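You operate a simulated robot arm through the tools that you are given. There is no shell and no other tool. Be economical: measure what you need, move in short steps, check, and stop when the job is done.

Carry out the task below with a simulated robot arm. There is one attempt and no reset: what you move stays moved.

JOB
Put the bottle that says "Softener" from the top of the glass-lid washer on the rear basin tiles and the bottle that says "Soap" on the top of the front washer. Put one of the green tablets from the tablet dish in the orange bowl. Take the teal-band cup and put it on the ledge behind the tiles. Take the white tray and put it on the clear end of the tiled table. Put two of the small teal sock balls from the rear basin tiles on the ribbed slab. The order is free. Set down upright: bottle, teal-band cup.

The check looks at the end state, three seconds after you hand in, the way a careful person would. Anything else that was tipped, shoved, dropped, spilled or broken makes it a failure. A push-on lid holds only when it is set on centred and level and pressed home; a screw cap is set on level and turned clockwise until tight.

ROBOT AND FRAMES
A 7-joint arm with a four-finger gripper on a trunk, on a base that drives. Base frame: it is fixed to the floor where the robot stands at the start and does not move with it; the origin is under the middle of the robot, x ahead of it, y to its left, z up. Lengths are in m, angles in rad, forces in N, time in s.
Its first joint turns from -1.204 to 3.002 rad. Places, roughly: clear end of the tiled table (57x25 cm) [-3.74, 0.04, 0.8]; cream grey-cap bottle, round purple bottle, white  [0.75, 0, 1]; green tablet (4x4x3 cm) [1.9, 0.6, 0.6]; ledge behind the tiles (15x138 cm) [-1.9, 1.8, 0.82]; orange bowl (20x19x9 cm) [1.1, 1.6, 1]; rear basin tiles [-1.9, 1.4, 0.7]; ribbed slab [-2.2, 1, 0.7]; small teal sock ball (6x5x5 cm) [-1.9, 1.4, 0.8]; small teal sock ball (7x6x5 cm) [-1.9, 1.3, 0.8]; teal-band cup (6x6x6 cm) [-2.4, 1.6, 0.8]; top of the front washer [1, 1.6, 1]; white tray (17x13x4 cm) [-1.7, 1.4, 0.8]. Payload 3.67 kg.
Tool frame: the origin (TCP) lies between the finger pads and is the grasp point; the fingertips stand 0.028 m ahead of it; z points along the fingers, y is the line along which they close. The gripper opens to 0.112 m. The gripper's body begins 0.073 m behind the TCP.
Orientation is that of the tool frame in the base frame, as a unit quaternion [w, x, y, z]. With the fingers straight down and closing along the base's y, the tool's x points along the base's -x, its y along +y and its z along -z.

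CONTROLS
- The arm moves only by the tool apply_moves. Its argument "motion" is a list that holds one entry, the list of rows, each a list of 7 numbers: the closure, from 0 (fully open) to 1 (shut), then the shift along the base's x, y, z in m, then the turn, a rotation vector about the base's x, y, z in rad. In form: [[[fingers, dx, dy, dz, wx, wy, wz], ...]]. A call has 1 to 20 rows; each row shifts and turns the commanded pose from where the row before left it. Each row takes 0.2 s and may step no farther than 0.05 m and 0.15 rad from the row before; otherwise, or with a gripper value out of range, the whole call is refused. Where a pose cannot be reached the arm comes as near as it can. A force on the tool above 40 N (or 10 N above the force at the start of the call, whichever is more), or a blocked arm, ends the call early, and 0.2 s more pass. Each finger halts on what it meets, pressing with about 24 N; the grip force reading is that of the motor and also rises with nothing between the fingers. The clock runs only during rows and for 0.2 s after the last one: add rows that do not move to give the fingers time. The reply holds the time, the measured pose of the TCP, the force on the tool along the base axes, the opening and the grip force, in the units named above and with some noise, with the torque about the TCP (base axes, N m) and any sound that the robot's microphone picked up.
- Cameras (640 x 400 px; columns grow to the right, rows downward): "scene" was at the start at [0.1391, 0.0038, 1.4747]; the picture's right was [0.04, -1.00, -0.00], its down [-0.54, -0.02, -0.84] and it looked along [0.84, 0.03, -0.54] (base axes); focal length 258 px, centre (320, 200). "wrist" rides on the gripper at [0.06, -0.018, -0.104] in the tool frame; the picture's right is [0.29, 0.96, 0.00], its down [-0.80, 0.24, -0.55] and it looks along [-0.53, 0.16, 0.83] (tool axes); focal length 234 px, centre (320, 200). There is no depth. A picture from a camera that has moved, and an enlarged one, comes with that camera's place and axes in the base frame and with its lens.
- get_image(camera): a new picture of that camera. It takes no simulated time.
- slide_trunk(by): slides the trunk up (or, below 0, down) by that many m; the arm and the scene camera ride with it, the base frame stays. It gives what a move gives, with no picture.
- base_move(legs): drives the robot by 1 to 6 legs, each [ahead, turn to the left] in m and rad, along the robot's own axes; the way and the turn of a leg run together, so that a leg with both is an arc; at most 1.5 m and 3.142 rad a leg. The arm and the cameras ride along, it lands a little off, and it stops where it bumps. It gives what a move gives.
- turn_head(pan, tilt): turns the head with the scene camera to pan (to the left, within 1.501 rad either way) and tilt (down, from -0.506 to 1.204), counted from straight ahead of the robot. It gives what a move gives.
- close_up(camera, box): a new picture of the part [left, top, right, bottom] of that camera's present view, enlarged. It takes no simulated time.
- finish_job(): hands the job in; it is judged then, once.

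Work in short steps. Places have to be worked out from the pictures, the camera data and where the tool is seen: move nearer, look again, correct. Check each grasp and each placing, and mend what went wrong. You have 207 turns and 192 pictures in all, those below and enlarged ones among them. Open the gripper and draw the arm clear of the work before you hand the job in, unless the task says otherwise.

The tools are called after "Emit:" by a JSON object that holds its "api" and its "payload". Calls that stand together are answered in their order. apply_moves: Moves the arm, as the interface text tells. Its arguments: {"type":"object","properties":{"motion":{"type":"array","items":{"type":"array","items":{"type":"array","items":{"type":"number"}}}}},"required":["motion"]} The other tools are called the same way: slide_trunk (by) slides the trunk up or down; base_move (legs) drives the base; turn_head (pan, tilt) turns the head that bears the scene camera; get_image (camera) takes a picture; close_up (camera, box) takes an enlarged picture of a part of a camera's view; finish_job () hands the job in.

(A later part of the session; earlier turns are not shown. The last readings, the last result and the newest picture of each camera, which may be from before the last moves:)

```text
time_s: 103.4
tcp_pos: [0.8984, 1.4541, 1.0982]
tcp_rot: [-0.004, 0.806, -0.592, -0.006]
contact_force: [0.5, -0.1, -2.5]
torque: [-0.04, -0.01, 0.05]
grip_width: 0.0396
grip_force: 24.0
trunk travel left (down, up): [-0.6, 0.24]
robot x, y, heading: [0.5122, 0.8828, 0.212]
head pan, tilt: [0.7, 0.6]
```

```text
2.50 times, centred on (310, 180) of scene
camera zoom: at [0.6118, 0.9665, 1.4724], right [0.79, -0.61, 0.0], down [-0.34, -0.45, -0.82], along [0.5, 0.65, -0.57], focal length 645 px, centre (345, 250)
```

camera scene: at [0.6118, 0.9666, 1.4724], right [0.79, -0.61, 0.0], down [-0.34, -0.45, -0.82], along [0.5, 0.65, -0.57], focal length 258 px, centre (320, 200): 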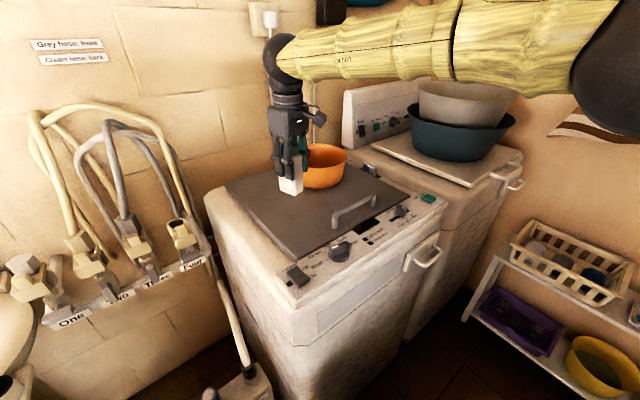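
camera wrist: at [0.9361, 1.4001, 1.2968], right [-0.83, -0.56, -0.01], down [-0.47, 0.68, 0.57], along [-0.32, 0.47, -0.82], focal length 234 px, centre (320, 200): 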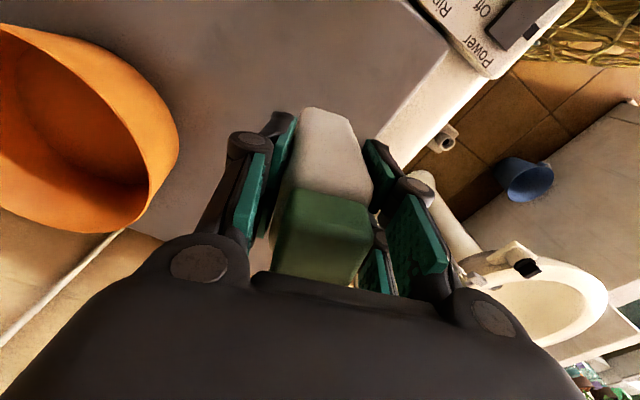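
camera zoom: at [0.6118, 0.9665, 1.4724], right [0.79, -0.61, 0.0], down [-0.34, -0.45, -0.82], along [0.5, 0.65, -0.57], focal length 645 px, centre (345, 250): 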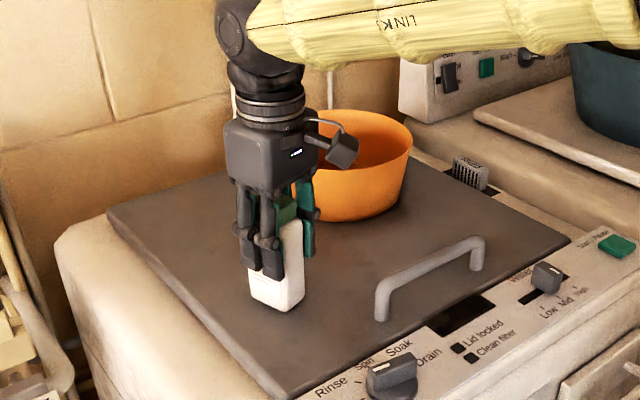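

Well placed on the lid. I lower in small steps until contact.

Emit:
{"api": "apply_moves", "payload": {"motion": [[[0.85, 0, 0, -0.008, 0, 0, 0], [0.85, 0, 0, -0.006, 0, 0, 0], [0.85, 0, 0, -0.004, 0, 0, 0], [0.85, 0, 0, -0.004, 0, 0, 0], [0.85, 0, 0, 0, 0, 0, 0]]]}}

```text
time_s: 104.6
tcp_pos: [0.8954, 1.4557, 1.0734]
tcp_rot: [-0.004, 0.809, -0.588, -0.004]
contact_force: [4.0, 1.0, 20.0]
torque: [0.09, -0.08, -0.02]
grip_width: 0.0402
grip_force: 23.3
trunk travel left (down, up): [-0.6, 0.24]
robot x, y, heading: [0.5086, 0.8861, 0.218]
head pan, tilt: [0.7, 0.6]
```

Contact felt (20 N). I release and rise.

Emit:
{"api": "apply_moves", "payload": {"motion": [[[0.85, 0, 0, 0.002, 0, 0, 0], [0.6, 0, 0, 0, 0, 0, 0], [0.4, 0, 0, 0, 0, 0, 0], [0.15, 0, 0, 0, 0, 0, 0], [0.15, 0, 0, 0.03, 0, 0, 0], [0.15, 0, 0, 0.045, 0, 0, 0], [0.15, 0, 0, 0.045, 0, 0, 0], [0.15, 0, 0, 0.045, 0, 0, 0], [0, 0, 0, 0, 0, 0, 0]]]}}

Emit:
{"api": "close_up", "payload": {"camera": "scene", "box": [210, 100, 410, 260]}}

```text
time_s: 106.8
tcp_pos: [0.9136, 1.4515, 1.2199]
tcp_rot: [0.019, 0.804, -0.594, -0.027]
contact_force: [0.1, 0.0, 0.2]
torque: [0.02, 0.01, 0.01]
grip_width: 0.112
grip_force: 0.0
trunk travel left (down, up): [-0.6, 0.24]
robot x, y, heading: [0.5117, 0.8832, 0.214]
head pan, tilt: [0.7, 0.6]
stopped in row 9: the arm was blocked; the commanded pose is now the measured one
```

```text
2.50 times, centred on (310, 180) of scene
camera zoom: at [0.6123, 0.966, 1.4725], right [0.79, -0.61, 0.0], down [-0.34, -0.45, -0.82], along [0.5, 0.65, -0.57], focal length 645 px, centre (345, 250)
```

zoom: 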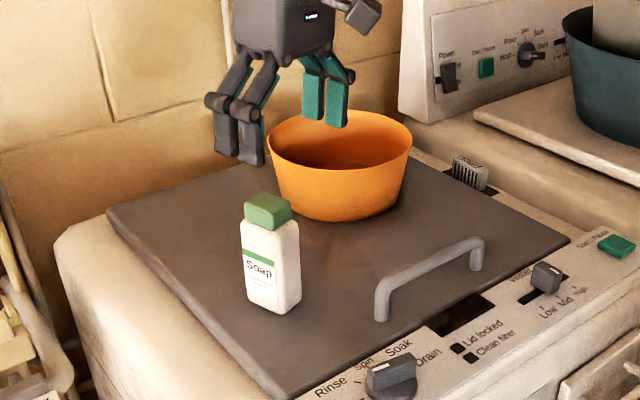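

Soap is standing upright. The arm reported a block; I look at what is close.

Emit:
{"api": "get_image", "payload": {"camera": "scene"}}

Emit:
{"api": "get_image", "payload": {"camera": "wrist"}}

```text
128 pictures are left
camera scene: at [0.6123, 0.966, 1.4725], right [0.79, -0.61, 0.0], down [-0.34, -0.45, -0.82], along [0.5, 0.65, -0.57], focal length 258 px, centre (320, 200)
```

scene: 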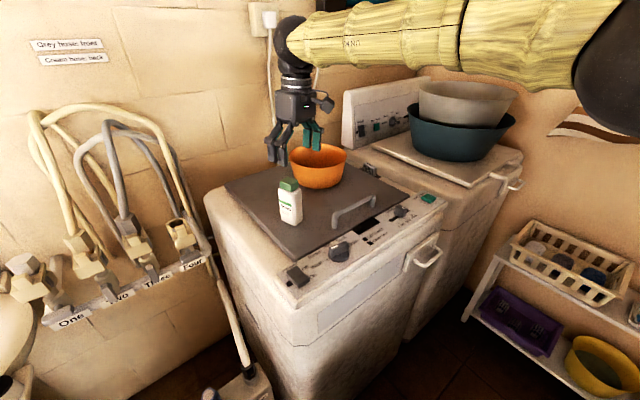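

```text
127 pictures are left
camera wrist: at [0.9556, 1.3985, 1.3225], right [-0.83, -0.56, 0.05], down [-0.42, 0.69, 0.59], along [-0.36, 0.46, -0.81], focal length 234 px, centre (320, 200)
```

wrist: 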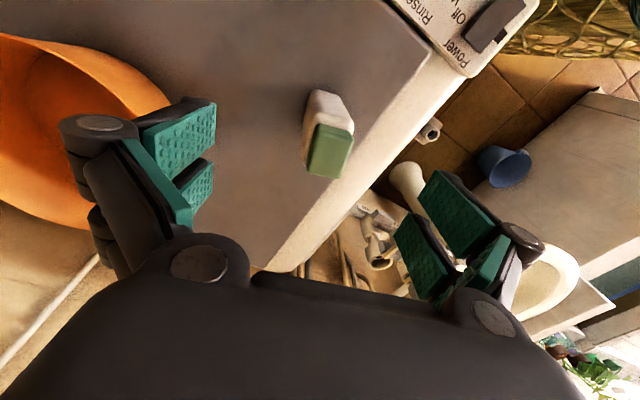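

Soap is fine. Next the tablet: I retract the arm to a pose ahead of the robot before driving to the corridor spot near (0.95,0.78).

Emit:
{"api": "apply_moves", "payload": {"motion": [[[0, 0, 0, 0.04, 0, 0, 0], [0, 0.01, -0.045, 0.01, 0, 0, -0.08], [0, 0.01, -0.045, 0.01, 0, 0, -0.08], [0, 0.01, -0.045, 0.01, 0, 0, -0.08], [0, 0.01, -0.045, 0.01, 0, 0, -0.08], [0, 0.01, -0.045, 0.01, 0, 0, -0.08], [0, 0.01, -0.045, 0.01, 0, 0, -0.08], [0, 0.01, -0.045, 0.01, 0, 0, -0.08], [0, 0.01, -0.045, 0.01, 0, 0, -0.08], [0, 0.01, -0.045, 0.01, 0, 0, -0.08], [0, 0.01, -0.045, 0.0, 0, 0, -0.08], [0, 0.01, -0.045, 0, 0, 0, -0.08], [0, 0, 0, 0, 0, 0, 0]]]}}

Emit:
{"api": "turn_head", "payload": {"pan": -0.3, "tilt": 0.4}}

Emit:
{"api": "get_image", "payload": {"camera": "scene"}}

```text
time_s: 109.6
tcp_pos: [1.0734, 0.944, 1.3437]
tcp_rot: [-0.007, -0.477, 0.878, 0.032]
contact_force: [0.2, -0.2, 0.1]
torque: [-0.04, -0.06, 0.01]
grip_width: 0.1119
grip_force: 0.1
out of reach, approached as far as the arm can: row 8, 9, 10, 11, 12
trunk travel left (down, up): [-0.6, 0.24]
robot x, y, heading: [0.5082, 0.8861, 0.214]
head pan, tilt: [0.7, 0.6]
```

```text
time_s: 110.9
tcp_pos: [1.0752, 0.9427, 1.3441]
tcp_rot: [-0.009, -0.477, 0.878, 0.031]
contact_force: [0.5, 1.3, -0.4]
torque: [0.01, -0.03, 0.0]
grip_width: 0.1122
grip_force: 0.0
trunk travel left (down, up): [-0.6, 0.24]
robot x, y, heading: [0.5068, 0.8873, 0.213]
head pan, tilt: [-0.3, 0.4]
```

```text
126 pictures are left
camera scene: at [0.6501, 0.8881, 1.4907], right [-0.08, -1.0, 0.0], down [-0.39, 0.03, -0.92], along [0.92, -0.08, -0.39], focal length 258 px, centre (320, 200)
```

scene: 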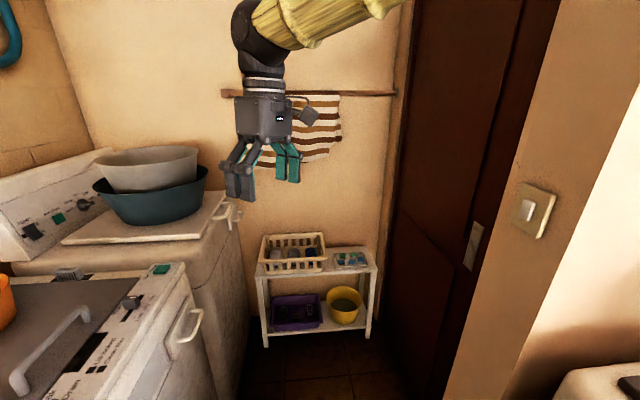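

Elbow is high, good. I drive to about (0.95,0.78).

Emit:
{"api": "base_move", "payload": {"legs": [[0, -0.43], [0.44, 0], [0, 0.25]]}}

Emit:
{"api": "turn_head", "payload": {"pan": -0.2, "tilt": 0.65}}

Emit:
{"api": "get_image", "payload": {"camera": "scene"}}

Emit:
{"api": "get_image", "payload": {"camera": "wrist"}}

```text
time_s: 115.0
tcp_pos: [1.6423, 0.5915, 1.2559]
tcp_rot: [-0.035, -0.282, 0.958, 0.032]
contact_force: [-3.7, -2.0, 1.4]
torque: [0.08, -0.29, -0.11]
grip_width: 0.1116
grip_force: 0.1
trunk travel left (down, up): [-0.6, 0.24]
robot x, y, heading: [0.9357, 0.7933, -0.21]
head pan, tilt: [-0.3, 0.4]
stopped in leg 2: the robot was blocked; the commanded pose is now the measured one
```

```text
time_s: 115.7
tcp_pos: [1.5863, 0.5953, 1.2887]
tcp_rot: [-0.019, -0.275, 0.961, 0.029]
contact_force: [4.0, 1.1, -1.5]
torque: [-0.11, 0.4, 0.02]
grip_width: 0.112
grip_force: 0.0
trunk travel left (down, up): [-0.6, 0.24]
robot x, y, heading: [0.9368, 0.7896, -0.211]
head pan, tilt: [-0.201, 0.649]
```

```text
125 pictures are left
camera scene: at [1.0955, 0.8285, 1.4729], right [-0.39, -0.92, 0.06], down [-0.57, 0.19, -0.8], along [0.72, -0.35, -0.6], focal length 258 px, centre (320, 200)
```

scene: 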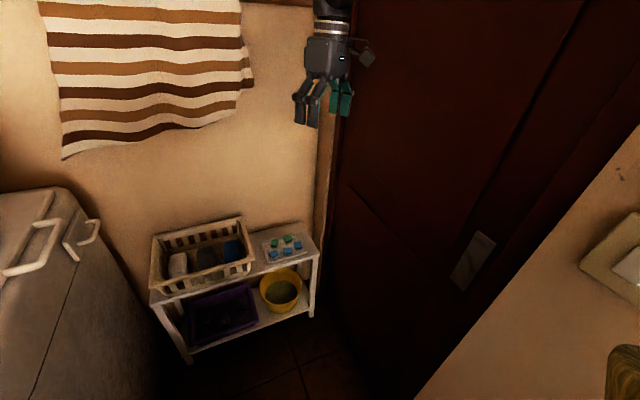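

```text
124 pictures are left
camera wrist: at [1.5503, 0.5427, 1.3944], right [-0.75, 0.66, 0.07], down [0.58, 0.6, 0.55], along [0.32, 0.45, -0.83], focal length 234 px, centre (320, 200)
```

wrist: 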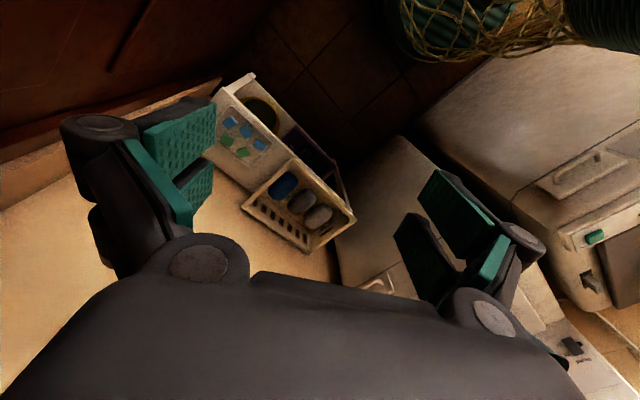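

The base touches something (camera shows slight roll), probably the wall corner on the right. I back off a little, turn left and check.

Emit:
{"api": "base_move", "payload": {"legs": [[-0.08, 0], [0, 0.25]]}}

Emit:
{"api": "get_image", "payload": {"camera": "scene"}}

Emit:
{"api": "turn_head", "payload": {"pan": -0.9, "tilt": 1.1}}

Emit:
{"api": "get_image", "payload": {"camera": "scene"}}

Emit:
{"api": "turn_head", "payload": {"pan": 0.9, "tilt": 1.1}}

Emit:
{"api": "get_image", "payload": {"camera": "scene"}}

```text
time_s: 117.6
tcp_pos: [1.5562, 0.7724, 1.283]
tcp_rot: [-0.029, -0.398, 0.916, 0.034]
contact_force: [-0.9, 1.2, 0.2]
torque: [-0.16, -0.04, 0.0]
grip_width: 0.1121
grip_force: 0.1
trunk travel left (down, up): [-0.6, 0.24]
robot x, y, heading: [0.8619, 0.8094, 0.035]
head pan, tilt: [-0.201, 0.649]
```

```text
123 pictures are left
camera scene: at [0.9947, 0.7997, 1.4684], right [-0.17, -0.99, 0.0], down [-0.6, 0.1, -0.8], along [0.79, -0.13, -0.6], focal length 258 px, centre (320, 200)
```

scene: 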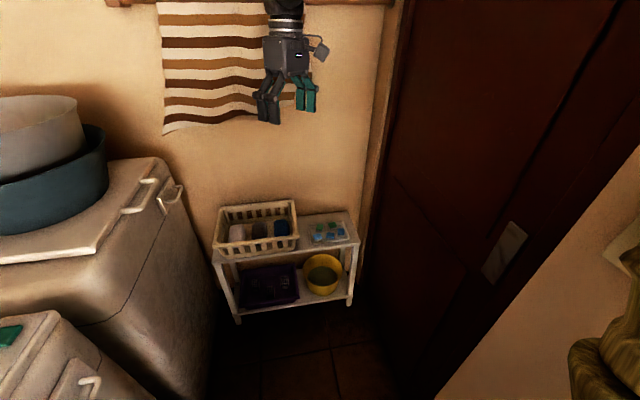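

```text
time_s: 118.7
tcp_pos: [1.5577, 0.7685, 1.2823]
tcp_rot: [-0.028, -0.398, 0.916, 0.034]
contact_force: [0.0, -0.3, -0.3]
torque: [0.02, 0.02, -0.02]
grip_width: 0.1121
grip_force: 0.1
trunk travel left (down, up): [-0.6, 0.24]
robot x, y, heading: [0.8605, 0.8072, 0.034]
head pan, tilt: [-0.901, 1.1]
```

```text
122 pictures are left
camera scene: at [0.9517, 0.7624, 1.4339], right [-0.76, -0.65, 0.0], down [-0.58, 0.68, -0.45], along [0.29, -0.35, -0.89], focal length 258 px, centre (320, 200)
```

scene: 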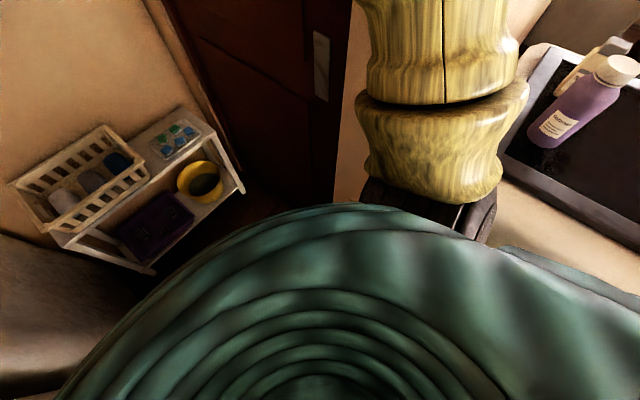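

```text
time_s: 120.5
tcp_pos: [1.5581, 0.7687, 1.282]
tcp_rot: [-0.027, -0.399, 0.916, 0.036]
contact_force: [-0.8, -0.4, 0.3]
torque: [0.02, -0.01, 0.01]
grip_width: 0.1119
grip_force: 0.1
trunk travel left (down, up): [-0.6, 0.24]
robot x, y, heading: [0.8607, 0.809, 0.035]
head pan, tilt: [0.901, 1.1]
```

```text
121 pictures are left
camera scene: at [0.9482, 0.8612, 1.4339], right [0.8, -0.59, 0.0], down [-0.53, -0.72, -0.45], along [0.27, 0.37, -0.89], focal length 258 px, centre (320, 200)
```

scene: 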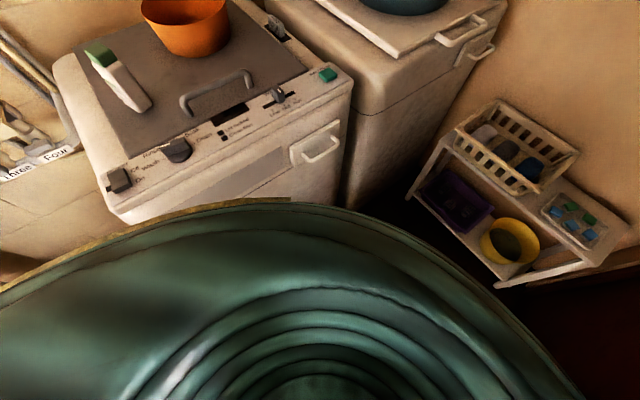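

The upper arm points to the right near the wall corner (elbow-out posture), which blocks driving. I extend the tool forward to straighten the arm and pull the elbow in.

Emit:
{"api": "apply_moves", "payload": {"motion": [[[0, 0.045, 0, 0, 0, 0, 0], [0, 0.045, 0, 0, 0, 0, 0], [0, 0.045, 0, 0, 0, 0, 0], [0, 0.045, 0, 0, 0, 0, 0], [0, 0.03, 0, -0.02, 0, 0, 0], [0, 0, 0, 0, 0, 0, 0]]]}}

Emit:
{"api": "turn_head", "payload": {"pan": -0.6, "tilt": 0.7}}

Emit:
{"api": "get_image", "payload": {"camera": "scene"}}

```text
time_s: 121.9
tcp_pos: [1.7672, 0.7697, 1.2625]
tcp_rot: [-0.026, -0.399, 0.916, 0.034]
contact_force: [-0.2, 1.3, 0.1]
torque: [0.02, -0.06, -0.01]
grip_width: 0.1121
grip_force: 0.0
trunk travel left (down, up): [-0.6, 0.24]
robot x, y, heading: [0.8592, 0.81, 0.031]
head pan, tilt: [0.901, 1.1]
```

```text
time_s: 123.5
tcp_pos: [1.7681, 0.7694, 1.2599]
tcp_rot: [-0.027, -0.399, 0.916, 0.034]
contact_force: [-0.3, 0.3, 0.0]
torque: [0.0, 0.03, -0.03]
grip_width: 0.1121
grip_force: 0.0
trunk travel left (down, up): [-0.6, 0.24]
robot x, y, heading: [0.8588, 0.8094, 0.035]
head pan, tilt: [-0.6, 0.7]
```

```text
120 pictures are left
camera scene: at [0.9825, 0.765, 1.4638], right [-0.54, -0.84, 0.0], down [-0.54, 0.35, -0.76], along [0.65, -0.41, -0.64], focal length 258 px, centre (320, 200)
```

scene: 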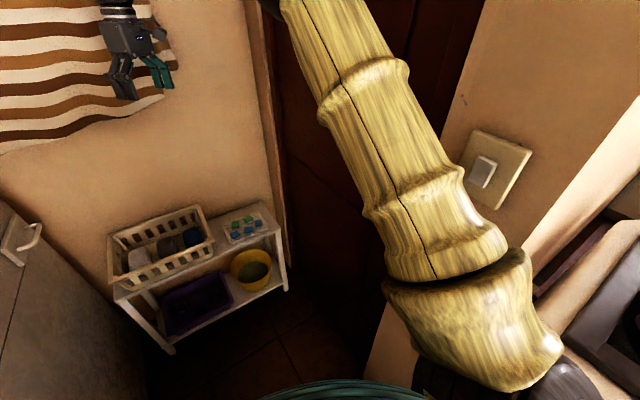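

Joint 1 appears to be at its right limit (shoulder to the right). I swing the tool far left at height to pull joint 1 back, then return.

Emit:
{"api": "apply_moves", "payload": {"motion": [[[0, 0, 0, 0.045, 0, 0, 0], [0, 0, 0, 0.045, 0, 0, 0], [0, 0, 0, 0.045, 0, 0, 0], [0, 0, 0.045, 0.01, 0, 0, 0.06], [0, -0.005, 0.045, 0.0, 0, 0, 0.06], [0, -0.01, 0.045, 0, 0, 0, 0.06], [0, -0.012, 0.045, 0, 0, 0, 0.06], [0, -0.015, 0.045, 0, 0, 0, 0.06], [0, -0.018, 0.043, 0, 0, 0, 0.06], [0, -0.02, 0.043, 0, 0, 0, 0.06], [0, -0.025, 0.04, 0, 0, 0, 0.06], [0, -0.03, 0.038, 0, 0, 0, 0.06], [0, -0.03, 0.035, 0, 0, 0, 0.06], [0, -0.032, 0.032, 0, 0, 0, 0.06], [0, -0.035, 0.03, 0, 0, 0, 0.06], [0, -0.035, 0.03, 0, 0, 0, 0.06], [0, -0.035, 0.03, 0, 0, 0, 0.06], [0, 0, 0, 0, 0, 0, 0]]]}}

Emit:
{"api": "turn_head", "payload": {"pan": -0.9, "tilt": 1.0}}

Emit:
{"api": "get_image", "payload": {"camera": "scene"}}

```text
time_s: 127.5
tcp_pos: [1.5078, 1.1815, 1.4176]
tcp_rot: [0.041, 0.729, -0.682, -0.037]
contact_force: [-0.2, -0.6, -0.3]
torque: [0.02, 0.02, 0.02]
grip_width: 0.112
grip_force: 0.0
out of reach, approached as far as the arm can: row 6, 7, 8
trunk travel left (down, up): [-0.6, 0.24]
robot x, y, heading: [0.8625, 0.8103, 0.033]
head pan, tilt: [-0.6, 0.7]
stopped in row 18: the arm was blocked; the commanded pose is now the measured one
```

```text
time_s: 128.3
tcp_pos: [1.5059, 1.1842, 1.4184]
tcp_rot: [0.041, 0.729, -0.682, -0.036]
contact_force: [-0.3, 0.6, 0.7]
torque: [0.01, 0.0, 0.01]
grip_width: 0.112
grip_force: 0.1
trunk travel left (down, up): [-0.6, 0.24]
robot x, y, heading: [0.8586, 0.8105, 0.035]
head pan, tilt: [-0.901, 1.0]
```

```text
119 pictures are left
camera scene: at [0.9559, 0.7579, 1.4405], right [-0.76, -0.65, 0.0], down [-0.55, 0.64, -0.54], along [0.35, -0.41, -0.84], focal length 258 px, centre (320, 200)
```

scene: 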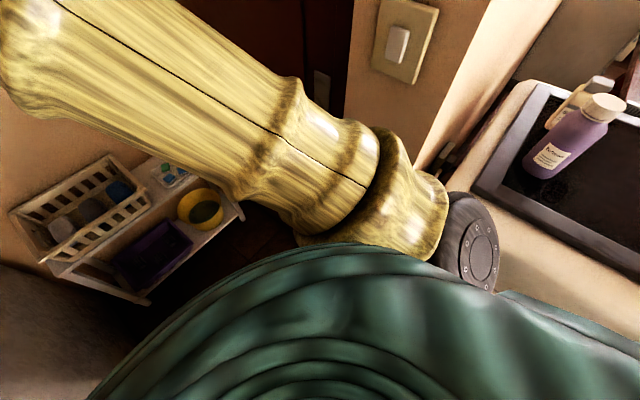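

The shoulder stays at the robot's right side (~-1.2 rad from heading), so I should plan with it as effectively fixed there and turn the base left so targets lie to the robot's right. I turn left 0.7 rad here.

Emit:
{"api": "base_move", "payload": {"legs": [[0, 0.7]]}}

Emit:
{"api": "turn_head", "payload": {"pan": -0.7, "tilt": 0.8}}

Emit:
{"api": "get_image", "payload": {"camera": "scene"}}

Emit:
{"api": "get_image", "payload": {"camera": "wrist"}}

```text
time_s: 130.6
tcp_pos: [1.1178, 1.5084, 1.4183]
tcp_rot: [0.05, 0.917, -0.395, -0.019]
contact_force: [0.7, 0.8, -0.2]
torque: [0.0, -0.03, 0.01]
grip_width: 0.1121
grip_force: 0.0
trunk travel left (down, up): [-0.6, 0.24]
robot x, y, heading: [0.8593, 0.8042, 0.727]
head pan, tilt: [-0.901, 1.0]
```

```text
time_s: 131.3
tcp_pos: [1.1187, 1.5087, 1.4191]
tcp_rot: [0.05, 0.917, -0.395, -0.021]
contact_force: [0.3, 0.0, -0.7]
torque: [0.01, -0.03, 0.0]
grip_width: 0.1119
grip_force: 0.1
trunk travel left (down, up): [-0.6, 0.24]
robot x, y, heading: [0.8552, 0.8063, 0.726]
head pan, tilt: [-0.7, 0.799]
```

```text
118 pictures are left
camera scene: at [0.9787, 0.8444, 1.4555], right [0.03, -1.0, 0.0], down [-0.72, -0.02, -0.7], along [0.7, 0.02, -0.72], focal length 258 px, centre (320, 200)
```

scene: 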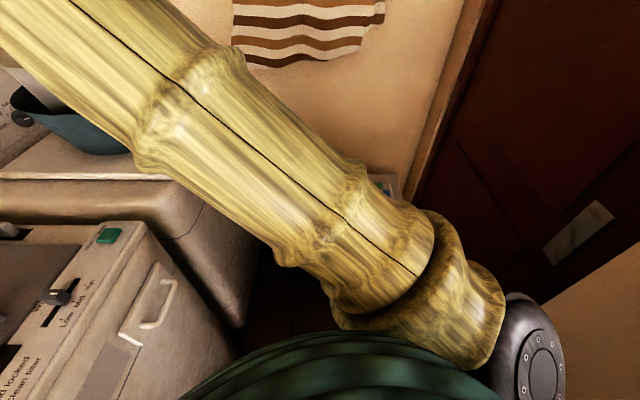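

```text
117 pictures are left
camera wrist: at [1.1812, 1.4838, 1.5223], right [-0.49, -0.86, 0.1], down [-0.68, 0.46, 0.58], along [-0.54, 0.21, -0.81], focal length 234 px, centre (320, 200)
```

wrist: 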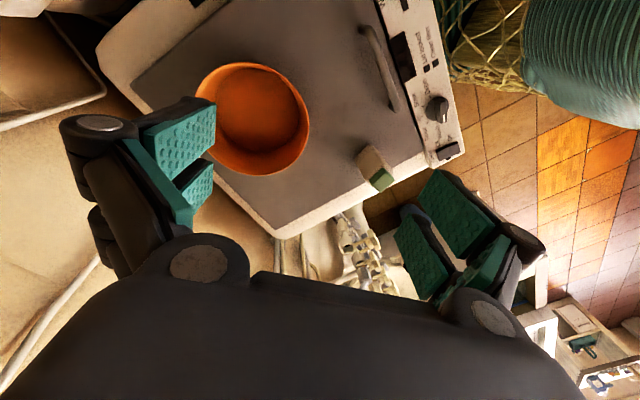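

Good: bowl centre at about (1.11,1.60). Now I bring the tool over toward the tablet dish, levelling and yawing it on the way.

Emit:
{"api": "apply_moves", "payload": {"motion": [[[0, 0.0288, -0.0342, 0, -0.0026, -0.0064, -0.1165], [0, 0.0288, -0.0342, 0, -0.0026, -0.0064, -0.1165], [0, 0.0288, -0.0342, 0, -0.0026, -0.0064, -0.1165], [0, 0.0288, -0.0342, 0, -0.0026, -0.0064, -0.1165], [0, 0.0288, -0.0342, 0, -0.0026, -0.0064, -0.1165], [0, 0.0288, -0.0342, 0, -0.0026, -0.0064, -0.1165], [0, 0.0288, -0.0342, 0, -0.0026, -0.0064, -0.1165], [0, 0.0288, -0.0342, 0, -0.0026, -0.0064, -0.1165], [0, 0.0288, -0.0342, 0, -0.0026, -0.0064, -0.1165], [0, 0.0288, -0.0342, 0, -0.0026, -0.0064, -0.1165], [0, 0.0288, -0.0342, 0, -0.0026, -0.0064, -0.1165], [0, 0.0288, -0.0342, 0, -0.0026, -0.0064, -0.1165], [0, 0.0288, -0.0342, 0, -0.0026, -0.0064, -0.1165], [0, 0.0288, -0.0342, 0, -0.0026, -0.0064, -0.1165], [0, 0, 0, 0, 0, 0, 0]]]}}

Emit:
{"api": "get_image", "payload": {"camera": "scene"}}

```text
time_s: 134.5
tcp_pos: [1.6592, 0.9849, 1.4299]
tcp_rot: [-0.017, -0.393, 0.92, -0.007]
contact_force: [-1.8, 2.0, 1.0]
torque: [-0.13, -0.07, 0.04]
grip_width: 0.1121
grip_force: 0.0
out of reach, approached as far as the arm can: row 7, 8, 9, 10, 11, 12, 13, 14
trunk travel left (down, up): [-0.6, 0.24]
robot x, y, heading: [0.8631, 0.8085, 0.724]
head pan, tilt: [-0.7, 0.799]
```

```text
116 pictures are left
camera scene: at [0.9765, 0.847, 1.4557], right [0.03, -1.0, 0.0], down [-0.72, -0.02, -0.7], along [0.7, 0.02, -0.72], focal length 258 px, centre (320, 200)
```

scene: 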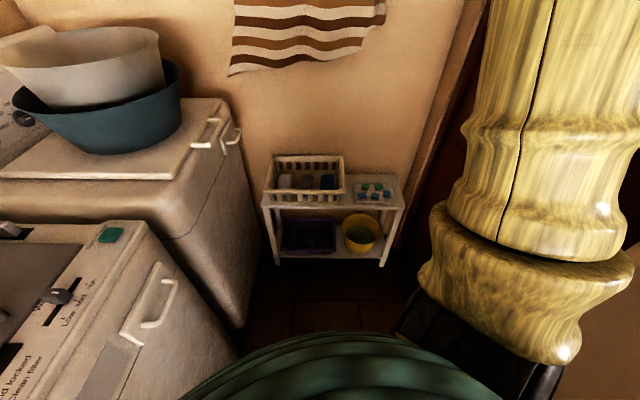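

I continue toward the dish while lowering.

Emit:
{"api": "apply_moves", "payload": {"motion": [[[0, 0.015, -0.025, -0.035, 0, 0, -0.07], [0, 0.015, -0.025, -0.035, 0, 0, -0.07], [0, 0.015, -0.025, -0.035, 0, 0, -0.07], [0, 0.015, -0.025, -0.035, 0, 0, -0.07], [0, 0.01, -0.03, -0.035, 0, 0, -0.07], [0, 0.01, -0.03, -0.035, 0, 0, -0.07], [0, 0.01, -0.03, -0.035, 0, 0, -0.07], [0, 0.01, -0.03, -0.035, 0, 0, -0.07], [0, 0.01, -0.03, -0.035, 0, 0, -0.07], [0, 0.01, -0.03, -0.035, 0, 0, -0.07], [0, 0.01, -0.03, -0.035, 0, 0, -0.07], [0, 0.01, -0.03, -0.035, 0, 0, 0], [0, 0, 0, 0, 0, 0, 0]]]}}

Emit:
{"api": "get_image", "payload": {"camera": "wrist"}}

Emit:
{"api": "get_image", "payload": {"camera": "scene"}}

```text
time_s: 137.3
tcp_pos: [1.8736, 0.4654, 1.0281]
tcp_rot: [-0.021, -0.022, 1.0, 0.007]
contact_force: [-1.3, -0.7, -0.9]
torque: [-0.02, -0.1, 0.03]
grip_width: 0.1117
grip_force: 0.0
out of reach, approached as far as the arm can: row 1, 2, 3, 4, 5, 6, 7, 8, 9, 10, 11
trunk travel left (down, up): [-0.6, 0.24]
robot x, y, heading: [0.8635, 0.8081, 0.728]
head pan, tilt: [-0.7, 0.799]
```

```text
115 pictures are left
camera wrist: at [1.8183, 0.4432, 1.1362], right [-0.33, 0.94, 0.03], down [0.81, 0.27, 0.52], along [0.49, 0.19, -0.85], focal length 234 px, centre (320, 200)
```

wrist: 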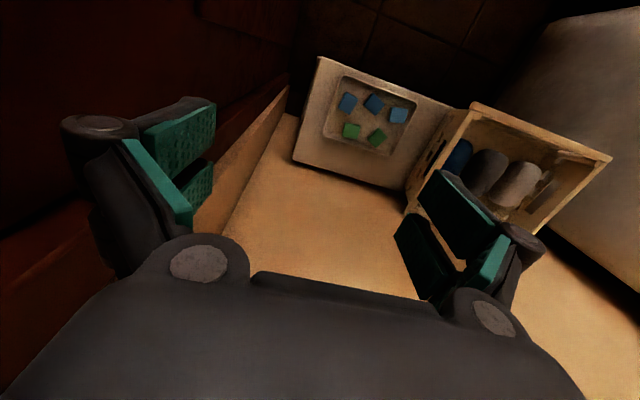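

```text
114 pictures are left
camera scene: at [0.9992, 0.8201, 1.4567], right [0.03, -1.0, -0.02], down [-0.73, -0.01, -0.69], along [0.69, 0.03, -0.73], focal length 258 px, centre (320, 200)
```

scene: 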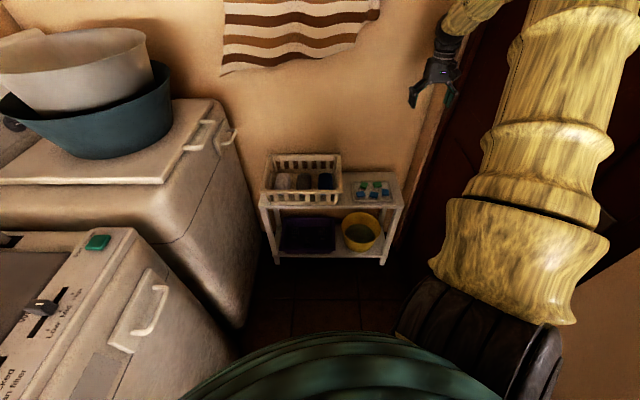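

The arm reaches (1.87,0.47) here, and tablets triangulate to z≈0.585: greens at ≈(1.926,0.635) and (1.932,0.578). Lowering the trunk should help reach the shelf.

Emit:
{"api": "slide_trunk", "payload": {"by": -0.25}}

Emit:
{"api": "get_image", "payload": {"camera": "wrist"}}

Emit:
{"api": "get_image", "payload": {"camera": "scene"}}

```text
time_s: 139.9
tcp_pos: [1.8654, 0.4788, 0.7916]
tcp_rot: [-0.016, -0.022, 1.0, 0.001]
contact_force: [1.4, -0.2, -0.1]
torque: [0.01, 0.06, 0.02]
grip_width: 0.1119
grip_force: 0.1
trunk travel left (down, up): [-0.35, 0.49]
robot x, y, heading: [0.8593, 0.8096, 0.731]
head pan, tilt: [-0.7, 0.799]
```

```text
113 pictures are left
camera wrist: at [1.8089, 0.4566, 0.8984], right [-0.33, 0.94, 0.01], down [0.8, 0.28, 0.53], along [0.5, 0.18, -0.85], focal length 234 px, centre (320, 200)
```

wrist: 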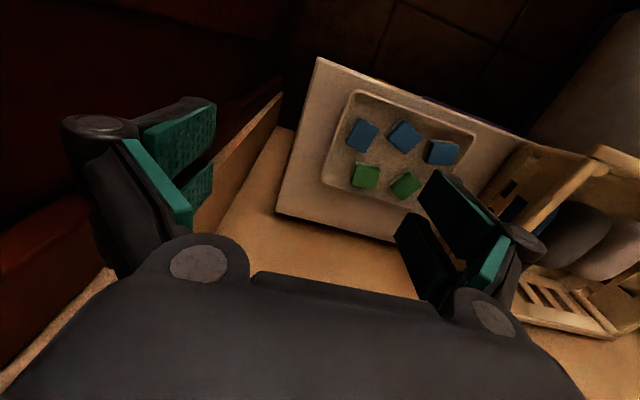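

```text
112 pictures are left
camera scene: at [0.9823, 0.8404, 1.2059], right [0.03, -1.0, 0.0], down [-0.72, -0.02, -0.69], along [0.69, 0.02, -0.72], focal length 258 px, centre (320, 200)
```

scene: 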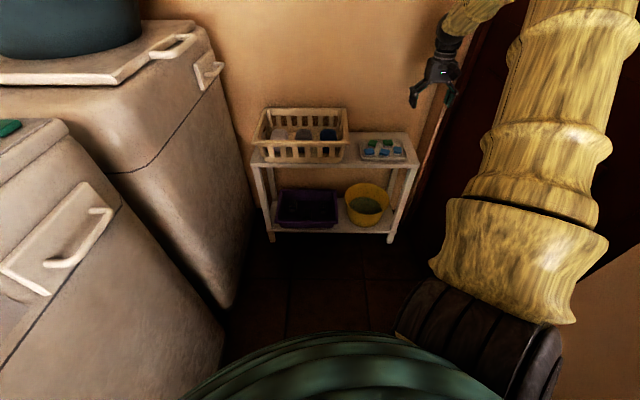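

Emit:
{"api": "close_up", "payload": {"camera": "wrist", "box": [300, 70, 500, 230]}}

```text
2.50 times, centred on (400, 150) of wrist
camera zoom: at [1.8089, 0.4566, 0.8984], right [-0.33, 0.94, 0.01], down [0.8, 0.28, 0.53], along [0.5, 0.18, -0.85], focal length 585 px, centre (120, 325)
```

zoom: 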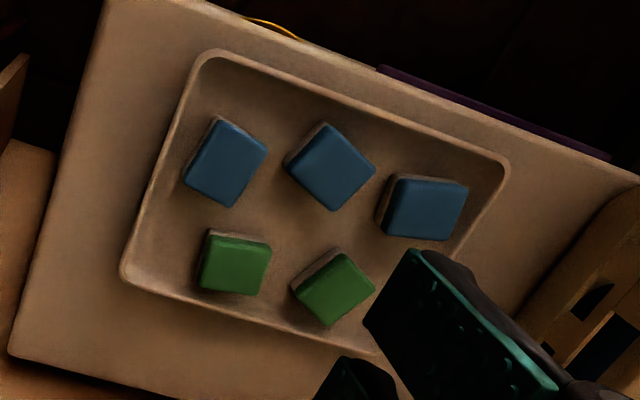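

Green b (nearer the basket) is rotated about -17°; I'll grip it closing roughly along y with a narrowed opening. Moving above it first.

Emit:
{"api": "apply_moves", "payload": {"motion": [[[0.2, 0.0118, 0.0322, -0.012, -0.0012, -0.0064, -0.0586], [0.4, 0.0118, 0.0322, -0.012, -0.0012, -0.0064, -0.0586], [0.46, 0.0118, 0.0322, -0.012, -0.0012, -0.0064, -0.0586], [0.46, 0.0118, 0.0322, -0.012, -0.0012, -0.0064, -0.0586], [0.46, 0.0118, 0.0322, -0.012, -0.0012, -0.0064, -0.0586], [0.46, 0, 0, 0, 0, 0, 0]]]}}

Emit:
{"api": "get_image", "payload": {"camera": "wrist"}}

```text
time_s: 141.3
tcp_pos: [1.9342, 0.4574, 0.7444]
tcp_rot: [-0.009, -0.004, 1.0, 0.017]
contact_force: [0.5, -0.5, 0.0]
torque: [0.0, 0.03, -0.03]
grip_width: 0.0604
grip_force: 0.0
out of reach, approached as far as the arm can: row 1, 2, 3, 4, 5
trunk travel left (down, up): [-0.35, 0.49]
robot x, y, heading: [0.8619, 0.8077, 0.73]
head pan, tilt: [-0.7, 0.799]
```

```text
110 pictures are left
camera wrist: at [1.8766, 0.4354, 0.8503], right [-0.29, 0.95, 0.04], down [0.81, 0.23, 0.55], along [0.51, 0.19, -0.84], focal length 234 px, centre (320, 200)
```

wrist: 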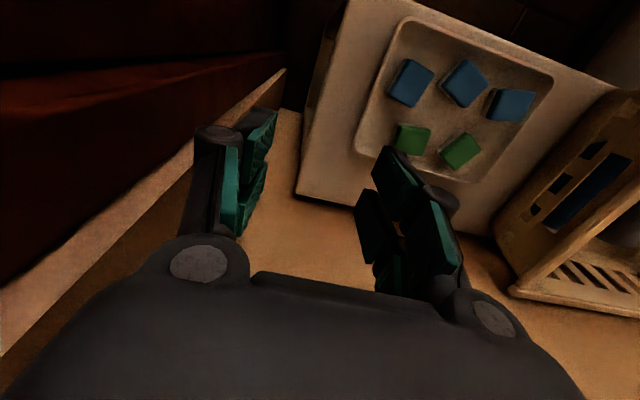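

The arm refuses to yaw/move that way (wrist limit), but I can swing the tool +y by turning the base slightly left, which suits the other green tablet (a) at (1.931,0.573) with yaw +0.22.

Emit:
{"api": "base_move", "payload": {"legs": [[0, 0.11]]}}

Emit:
{"api": "apply_moves", "payload": {"motion": [[[0.46, -0.01, 0, 0, 0, 0, 0.05], [0.46, -0.01, 0, 0, 0, 0, 0.05], [0.46, 0, 0, 0, 0, 0, 0]]]}}

Emit:
{"api": "get_image", "payload": {"camera": "wrist"}}

```text
time_s: 142.2
tcp_pos: [1.9675, 0.5824, 0.7415]
tcp_rot: [-0.01, -0.061, 0.998, 0.016]
contact_force: [-0.2, -0.4, 1.1]
torque: [-0.01, 0.0, -0.02]
grip_width: 0.0599
grip_force: 0.2
trunk travel left (down, up): [-0.35, 0.49]
robot x, y, heading: [0.8635, 0.8077, 0.839]
head pan, tilt: [-0.7, 0.799]
```

```text
time_s: 143.0
tcp_pos: [1.946, 0.5837, 0.7477]
tcp_rot: [-0.009, -0.111, 0.994, 0.014]
contact_force: [0.1, 0.3, 0.3]
torque: [0.0, 0.02, -0.02]
grip_width: 0.0606
grip_force: 0.0
trunk travel left (down, up): [-0.35, 0.49]
robot x, y, heading: [0.8615, 0.8066, 0.837]
head pan, tilt: [-0.7, 0.799]
```

```text
109 pictures are left
camera wrist: at [1.893, 0.5493, 0.8529], right [-0.49, 0.87, 0.03], down [0.74, 0.39, 0.55], along [0.46, 0.29, -0.84], focal length 234 px, centre (320, 200)
```

wrist: 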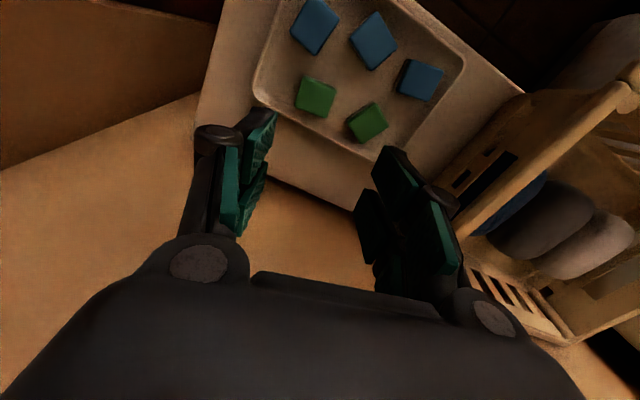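

Aligned: tablet a at (1.927,0.573), my yaw 0.22 matches its edges. I shift and descend partway.

Emit:
{"api": "apply_moves", "payload": {"motion": [[[0.46, -0.01, -0.006, -0.02, 0, 0, 0], [0.46, -0.009, -0.005, -0.03, 0, 0, 0], [0.46, 0, 0, -0.03, 0, 0, 0], [0.46, 0, 0, 0, 0, 0, 0]]]}}

Emit:
{"api": "get_image", "payload": {"camera": "wrist"}}

```text
time_s: 144.0
tcp_pos: [1.927, 0.5714, 0.6652]
tcp_rot: [-0.011, -0.111, 0.994, 0.016]
contact_force: [-0.6, 0.4, -0.6]
torque: [0.03, -0.02, 0.0]
grip_width: 0.0602
grip_force: 0.0
trunk travel left (down, up): [-0.35, 0.49]
robot x, y, heading: [0.8653, 0.8049, 0.835]
head pan, tilt: [-0.7, 0.799]
```

```text
108 pictures are left
camera wrist: at [1.8756, 0.5367, 0.7706], right [-0.49, 0.87, 0.04], down [0.74, 0.39, 0.55], along [0.46, 0.3, -0.84], focal length 234 px, centre (320, 200)
```

wrist: 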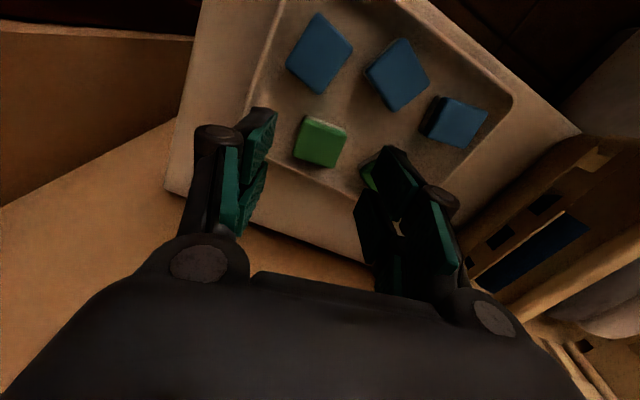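

Well centred. I narrow the opening slightly and go down to grip height.

Emit:
{"api": "apply_moves", "payload": {"motion": [[[0.52, 0.001, 0.003, -0.02, 0, 0, 0], [0.52, 0, 0, -0.02, 0, 0, 0], [0.52, 0, 0, -0.015, 0, 0, 0], [0.52, 0, 0, -0.008, 0, 0, 0], [0.52, 0, 0, 0, 0, 0, 0]]]}}

Emit:
{"api": "get_image", "payload": {"camera": "wrist"}}

```text
time_s: 145.2
tcp_pos: [1.9266, 0.5767, 0.6056]
tcp_rot: [-0.009, -0.111, 0.994, 0.014]
contact_force: [0.6, -0.1, -0.7]
torque: [0.0, 0.04, 0.0]
grip_width: 0.0536
grip_force: 0.1
trunk travel left (down, up): [-0.35, 0.49]
robot x, y, heading: [0.8605, 0.8082, 0.837]
head pan, tilt: [-0.7, 0.799]
```

```text
107 pictures are left
camera wrist: at [1.8736, 0.542, 0.7113], right [-0.49, 0.87, 0.03], down [0.74, 0.39, 0.55], along [0.47, 0.29, -0.84], focal length 234 px, centre (320, 200)
```

wrist: 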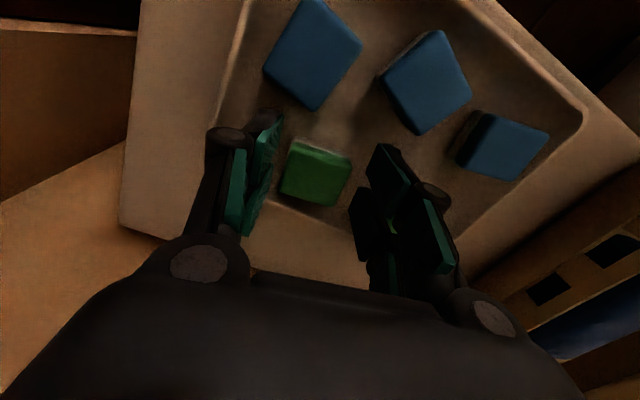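

Tablet top at z≈0.586. I lower 14 mm more and close.

Emit:
{"api": "apply_moves", "payload": {"motion": [[[0.52, 0, -0.001, -0.007, 0, 0, 0], [0.52, 0, 0, -0.007, 0, 0, 0], [0.52, 0, 0, 0, 0, 0, 0], [0.6, 0, 0, 0, 0, 0, 0], [0.7, 0, 0, 0, 0, 0, 0], [0.8, 0, 0, 0, 0, 0, 0], [0.8, 0, 0, 0, 0, 0, 0]]]}}

Emit:
{"api": "get_image", "payload": {"camera": "wrist"}}

```text
time_s: 146.8
tcp_pos: [1.9248, 0.5775, 0.5944]
tcp_rot: [-0.008, -0.112, 0.994, 0.014]
contact_force: [2.7, -3.3, 13.9]
torque: [-0.3, -0.29, -0.02]
grip_width: 0.0374
grip_force: 24.5
trunk travel left (down, up): [-0.35, 0.49]
robot x, y, heading: [0.8574, 0.809, 0.842]
head pan, tilt: [-0.7, 0.799]
```

```text
106 pictures are left
camera wrist: at [1.8725, 0.5439, 0.6993], right [-0.49, 0.87, 0.03], down [0.73, 0.4, 0.55], along [0.47, 0.29, -0.83], focal length 234 px, centre (320, 200)
```

wrist: 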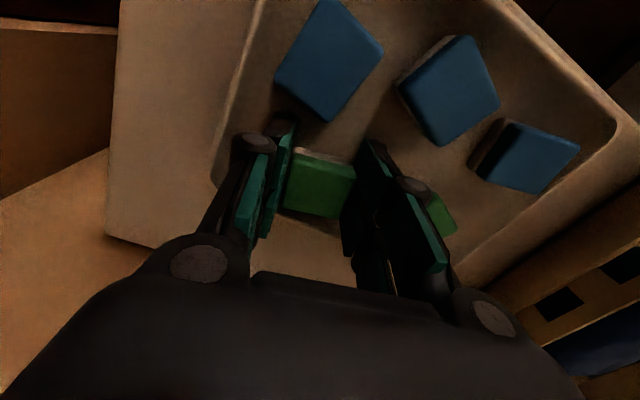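

Gripped (37 mm). I lift straight up.

Emit:
{"api": "apply_moves", "payload": {"motion": [[[0.8, 0, 0, 0.01, 0, 0, 0], [0.8, 0, 0, 0.02, 0, 0, 0], [0.8, 0, 0, 0.04, 0, 0, 0], [0.8, 0, 0, 0.045, 0, 0, 0], [0.8, 0, 0, 0.045, 0, 0, 0], [0.8, 0, 0, 0, 0, 0, 0]]]}}

Emit:
{"api": "get_image", "payload": {"camera": "wrist"}}

```text
time_s: 148.2
tcp_pos: [1.9189, 0.581, 0.765]
tcp_rot: [-0.005, -0.11, 0.994, 0.009]
contact_force: [1.0, -0.2, 0.9]
torque: [0.04, 0.1, 0.05]
grip_width: 0.0375
grip_force: 24.4
trunk travel left (down, up): [-0.35, 0.49]
robot x, y, heading: [0.863, 0.8081, 0.838]
head pan, tilt: [-0.7, 0.799]
```

```text
105 pictures are left
camera wrist: at [1.8647, 0.5483, 0.87], right [-0.49, 0.87, 0.02], down [0.73, 0.4, 0.55], along [0.47, 0.28, -0.83], focal length 234 px, centre (320, 200)
```

wrist: 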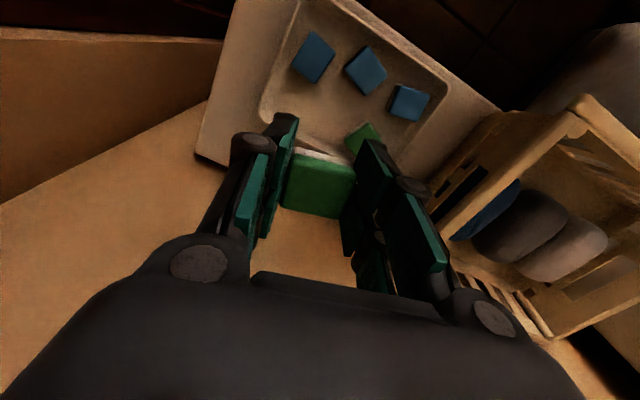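

Tablet held; others undisturbed. I retract, raise the trunk and check height before swinging to the bowl.

Emit:
{"api": "apply_moves", "payload": {"motion": [[[0.8, -0.04, 0.01, 0.03, 0, 0, 0], [0.8, -0.04, 0.01, 0.03, 0, 0, 0], [0.8, -0.04, 0.01, 0.03, 0, 0, 0], [0.8, -0.04, 0.01, 0.03, 0, 0, 0], [0.8, -0.04, 0.01, 0.03, 0, 0, 0], [0.8, 0, 0, 0, 0, 0, 0]]]}}

Emit:
{"api": "slide_trunk", "payload": {"by": 0.45}}

Emit:
{"api": "turn_head", "payload": {"pan": -0.3, "tilt": 0.6}}

Emit:
{"api": "get_image", "payload": {"camera": "scene"}}

```text
refused: row 1 steps farther than a row can; nothing moved
```

```text
refused: 0.45 is not a number from -0.4 to 0.4
```

```text
time_s: 149.1
tcp_pos: [1.9303, 0.5699, 0.7441]
tcp_rot: [-0.013, -0.111, 0.994, 0.017]
contact_force: [-0.7, 0.0, -1.2]
torque: [0.04, -0.06, -0.01]
grip_width: 0.0375
grip_force: 24.1
trunk travel left (down, up): [-0.35, 0.49]
robot x, y, heading: [0.8612, 0.8088, 0.838]
head pan, tilt: [-0.3, 0.6]
```

```text
104 pictures are left
camera scene: at [0.9982, 0.8666, 1.2246], right [0.51, -0.86, -0.03], down [-0.5, -0.27, -0.82], along [0.7, 0.43, -0.57], focal length 258 px, centre (320, 200)
```

scene: 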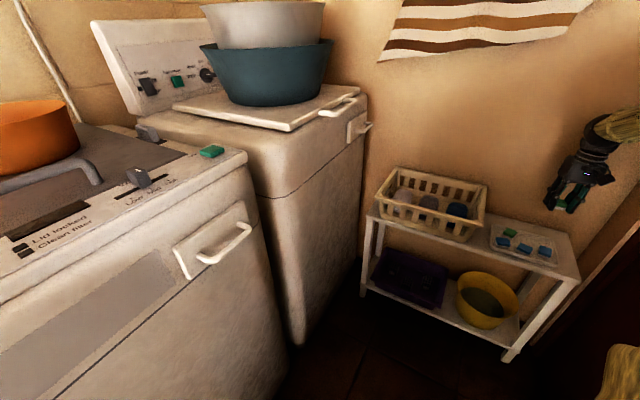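

The gray bowl's top is near z≈1.28. I retract in allowed steps, then raise the trunk.

Emit:
{"api": "apply_moves", "payload": {"motion": [[[0.8, -0.035, 0.01, 0.025, 0, 0, 0], [0.8, -0.035, 0.01, 0.025, 0, 0, 0], [0.8, -0.035, 0.01, 0.025, 0, 0, 0], [0.8, -0.035, 0.01, 0.025, 0, 0, 0], [0.8, -0.035, 0.01, 0.025, 0, 0, 0], [0.8, 0, 0, 0, 0, 0, 0]]]}}

Emit:
{"api": "slide_trunk", "payload": {"by": 0.4}}

Emit:
{"api": "apply_moves", "payload": {"motion": [[[0.8, 0, 0, 0.04, 0, 0, 0], [0.8, 0, 0, 0.04, 0, 0, 0], [0.8, 0, 0, 0.04, 0, 0, 0], [0.8, 0, 0, 0, 0, 0, 0]]]}}

Emit:
{"api": "get_image", "payload": {"camera": "scene"}}

```text
time_s: 150.5
tcp_pos: [1.7789, 0.6252, 0.8549]
tcp_rot: [-0.015, -0.116, 0.993, 0.01]
contact_force: [-0.2, -0.1, -0.6]
torque: [0.0, -0.02, -0.02]
grip_width: 0.0373
grip_force: 23.8
out of reach, approached as far as the arm can: row 5
trunk travel left (down, up): [-0.35, 0.49]
robot x, y, heading: [0.8608, 0.8082, 0.837]
head pan, tilt: [-0.3, 0.6]
```

```text
time_s: 154.3
tcp_pos: [1.7747, 0.6287, 1.2605]
tcp_rot: [-0.013, -0.117, 0.993, 0.007]
contact_force: [-0.1, 0.0, -1.5]
torque: [-0.01, -0.02, 0.02]
grip_width: 0.0374
grip_force: 23.8
trunk travel left (down, up): [-0.75, 0.09]
robot x, y, heading: [0.8577, 0.8073, 0.841]
head pan, tilt: [-0.3, 0.6]
```

```text
time_s: 155.3
tcp_pos: [1.8106, 0.6395, 1.3678]
tcp_rot: [-0.013, -0.12, 0.993, 0.003]
contact_force: [-0.6, -0.2, 1.0]
torque: [-0.03, -0.01, -0.02]
grip_width: 0.0372
grip_force: 24.2
out of reach, approached as far as the arm can: row 1, 2, 3
trunk travel left (down, up): [-0.75, 0.09]
robot x, y, heading: [0.8604, 0.8088, 0.839]
head pan, tilt: [-0.3, 0.6]
```

```text
103 pictures are left
camera scene: at [0.9696, 0.8921, 1.6225], right [0.51, -0.86, 0.0], down [-0.48, -0.29, -0.83], along [0.71, 0.42, -0.56], focal length 258 px, centre (320, 200)
```

scene: 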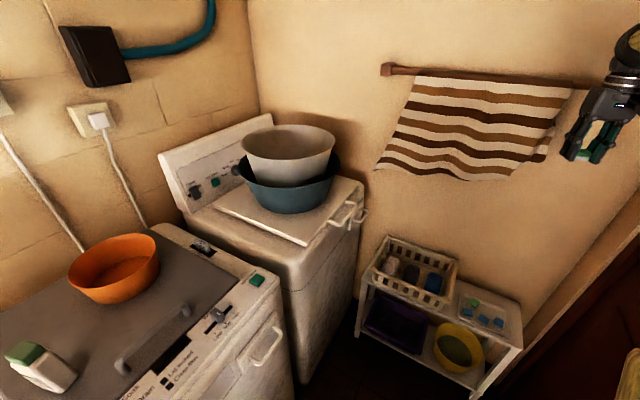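

I raise the trunk a bit more and retract further with slight + yaw before swinging.

Emit:
{"api": "slide_trunk", "payload": {"by": 0.09}}

Emit:
{"api": "apply_moves", "payload": {"motion": [[[0.8, -0.04, 0.015, 0, 0, 0, 0.06], [0.8, -0.04, 0.015, 0, 0, 0, 0.06], [0.8, -0.04, 0.015, 0, 0, 0, 0.06], [0.8, -0.04, 0.015, 0, 0, 0, 0.06], [0.8, -0.04, 0.015, 0, 0, 0, 0.06], [0.8, -0.04, 0.015, 0, 0, 0, 0.06], [0.8, 0, 0, 0, 0, 0, 0]]]}}

Emit:
{"api": "get_image", "payload": {"camera": "wrist"}}

```text
time_s: 156.6
tcp_pos: [1.8127, 0.6379, 1.4549]
tcp_rot: [-0.016, -0.119, 0.993, 0.003]
contact_force: [-1.0, -0.7, 0.2]
torque: [0.02, 0.01, -0.02]
grip_width: 0.0372
grip_force: 24.4
trunk travel left (down, up): [-0.84, 0.0]
robot x, y, heading: [0.8612, 0.8075, 0.837]
head pan, tilt: [-0.3, 0.6]
```

```text
time_s: 158.2
tcp_pos: [1.7008, 0.7886, 1.391]
tcp_rot: [-0.016, -0.295, 0.955, 0.0]
contact_force: [0.4, -0.3, 0.6]
torque: [0.0, 0.01, -0.03]
grip_width: 0.0373
grip_force: 23.1
out of reach, approached as far as the arm can: row 1, 2, 3, 4, 5, 6
trunk travel left (down, up): [-0.84, 0.0]
robot x, y, heading: [0.8597, 0.8081, 0.832]
head pan, tilt: [-0.3, 0.6]
```

```text
102 pictures are left
camera wrist: at [1.6648, 0.7411, 1.4975], right [-0.78, 0.63, 0.02], down [0.54, 0.65, 0.53], along [0.32, 0.42, -0.85], focal length 234 px, centre (320, 200)
```

wrist: 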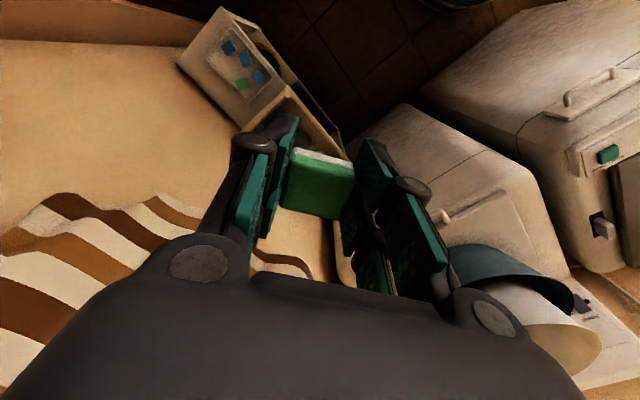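

Before swinging I check overhead clearance (the hanging clothes).

Emit:
{"api": "turn_head", "payload": {"pan": -0.2, "tilt": -0.45}}

Emit:
{"api": "get_image", "payload": {"camera": "scene"}}

```text
time_s: 159.5
tcp_pos: [1.7004, 0.7902, 1.3926]
tcp_rot: [-0.016, -0.296, 0.955, -0.001]
contact_force: [0.8, 0.3, -0.9]
torque: [-0.02, 0.0, -0.02]
grip_width: 0.037
grip_force: 23.7
trunk travel left (down, up): [-0.84, 0.0]
robot x, y, heading: [0.8618, 0.8076, 0.832]
head pan, tilt: [-0.201, -0.45]
```

```text
101 pictures are left
camera scene: at [0.9514, 0.8876, 1.8043], right [0.6, -0.8, 0.0], down [0.35, 0.26, -0.9], along [0.72, 0.54, 0.43], focal length 258 px, centre (320, 200)
```

scene: 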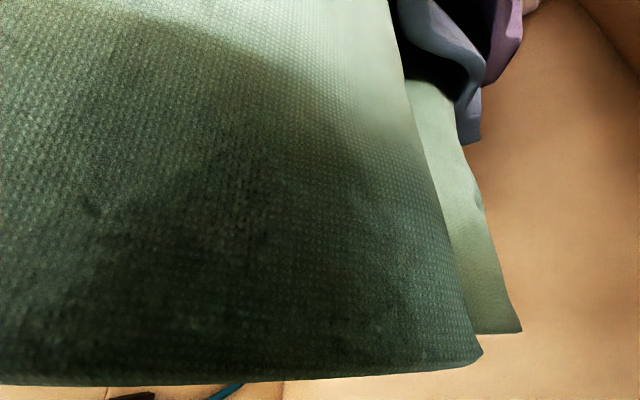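

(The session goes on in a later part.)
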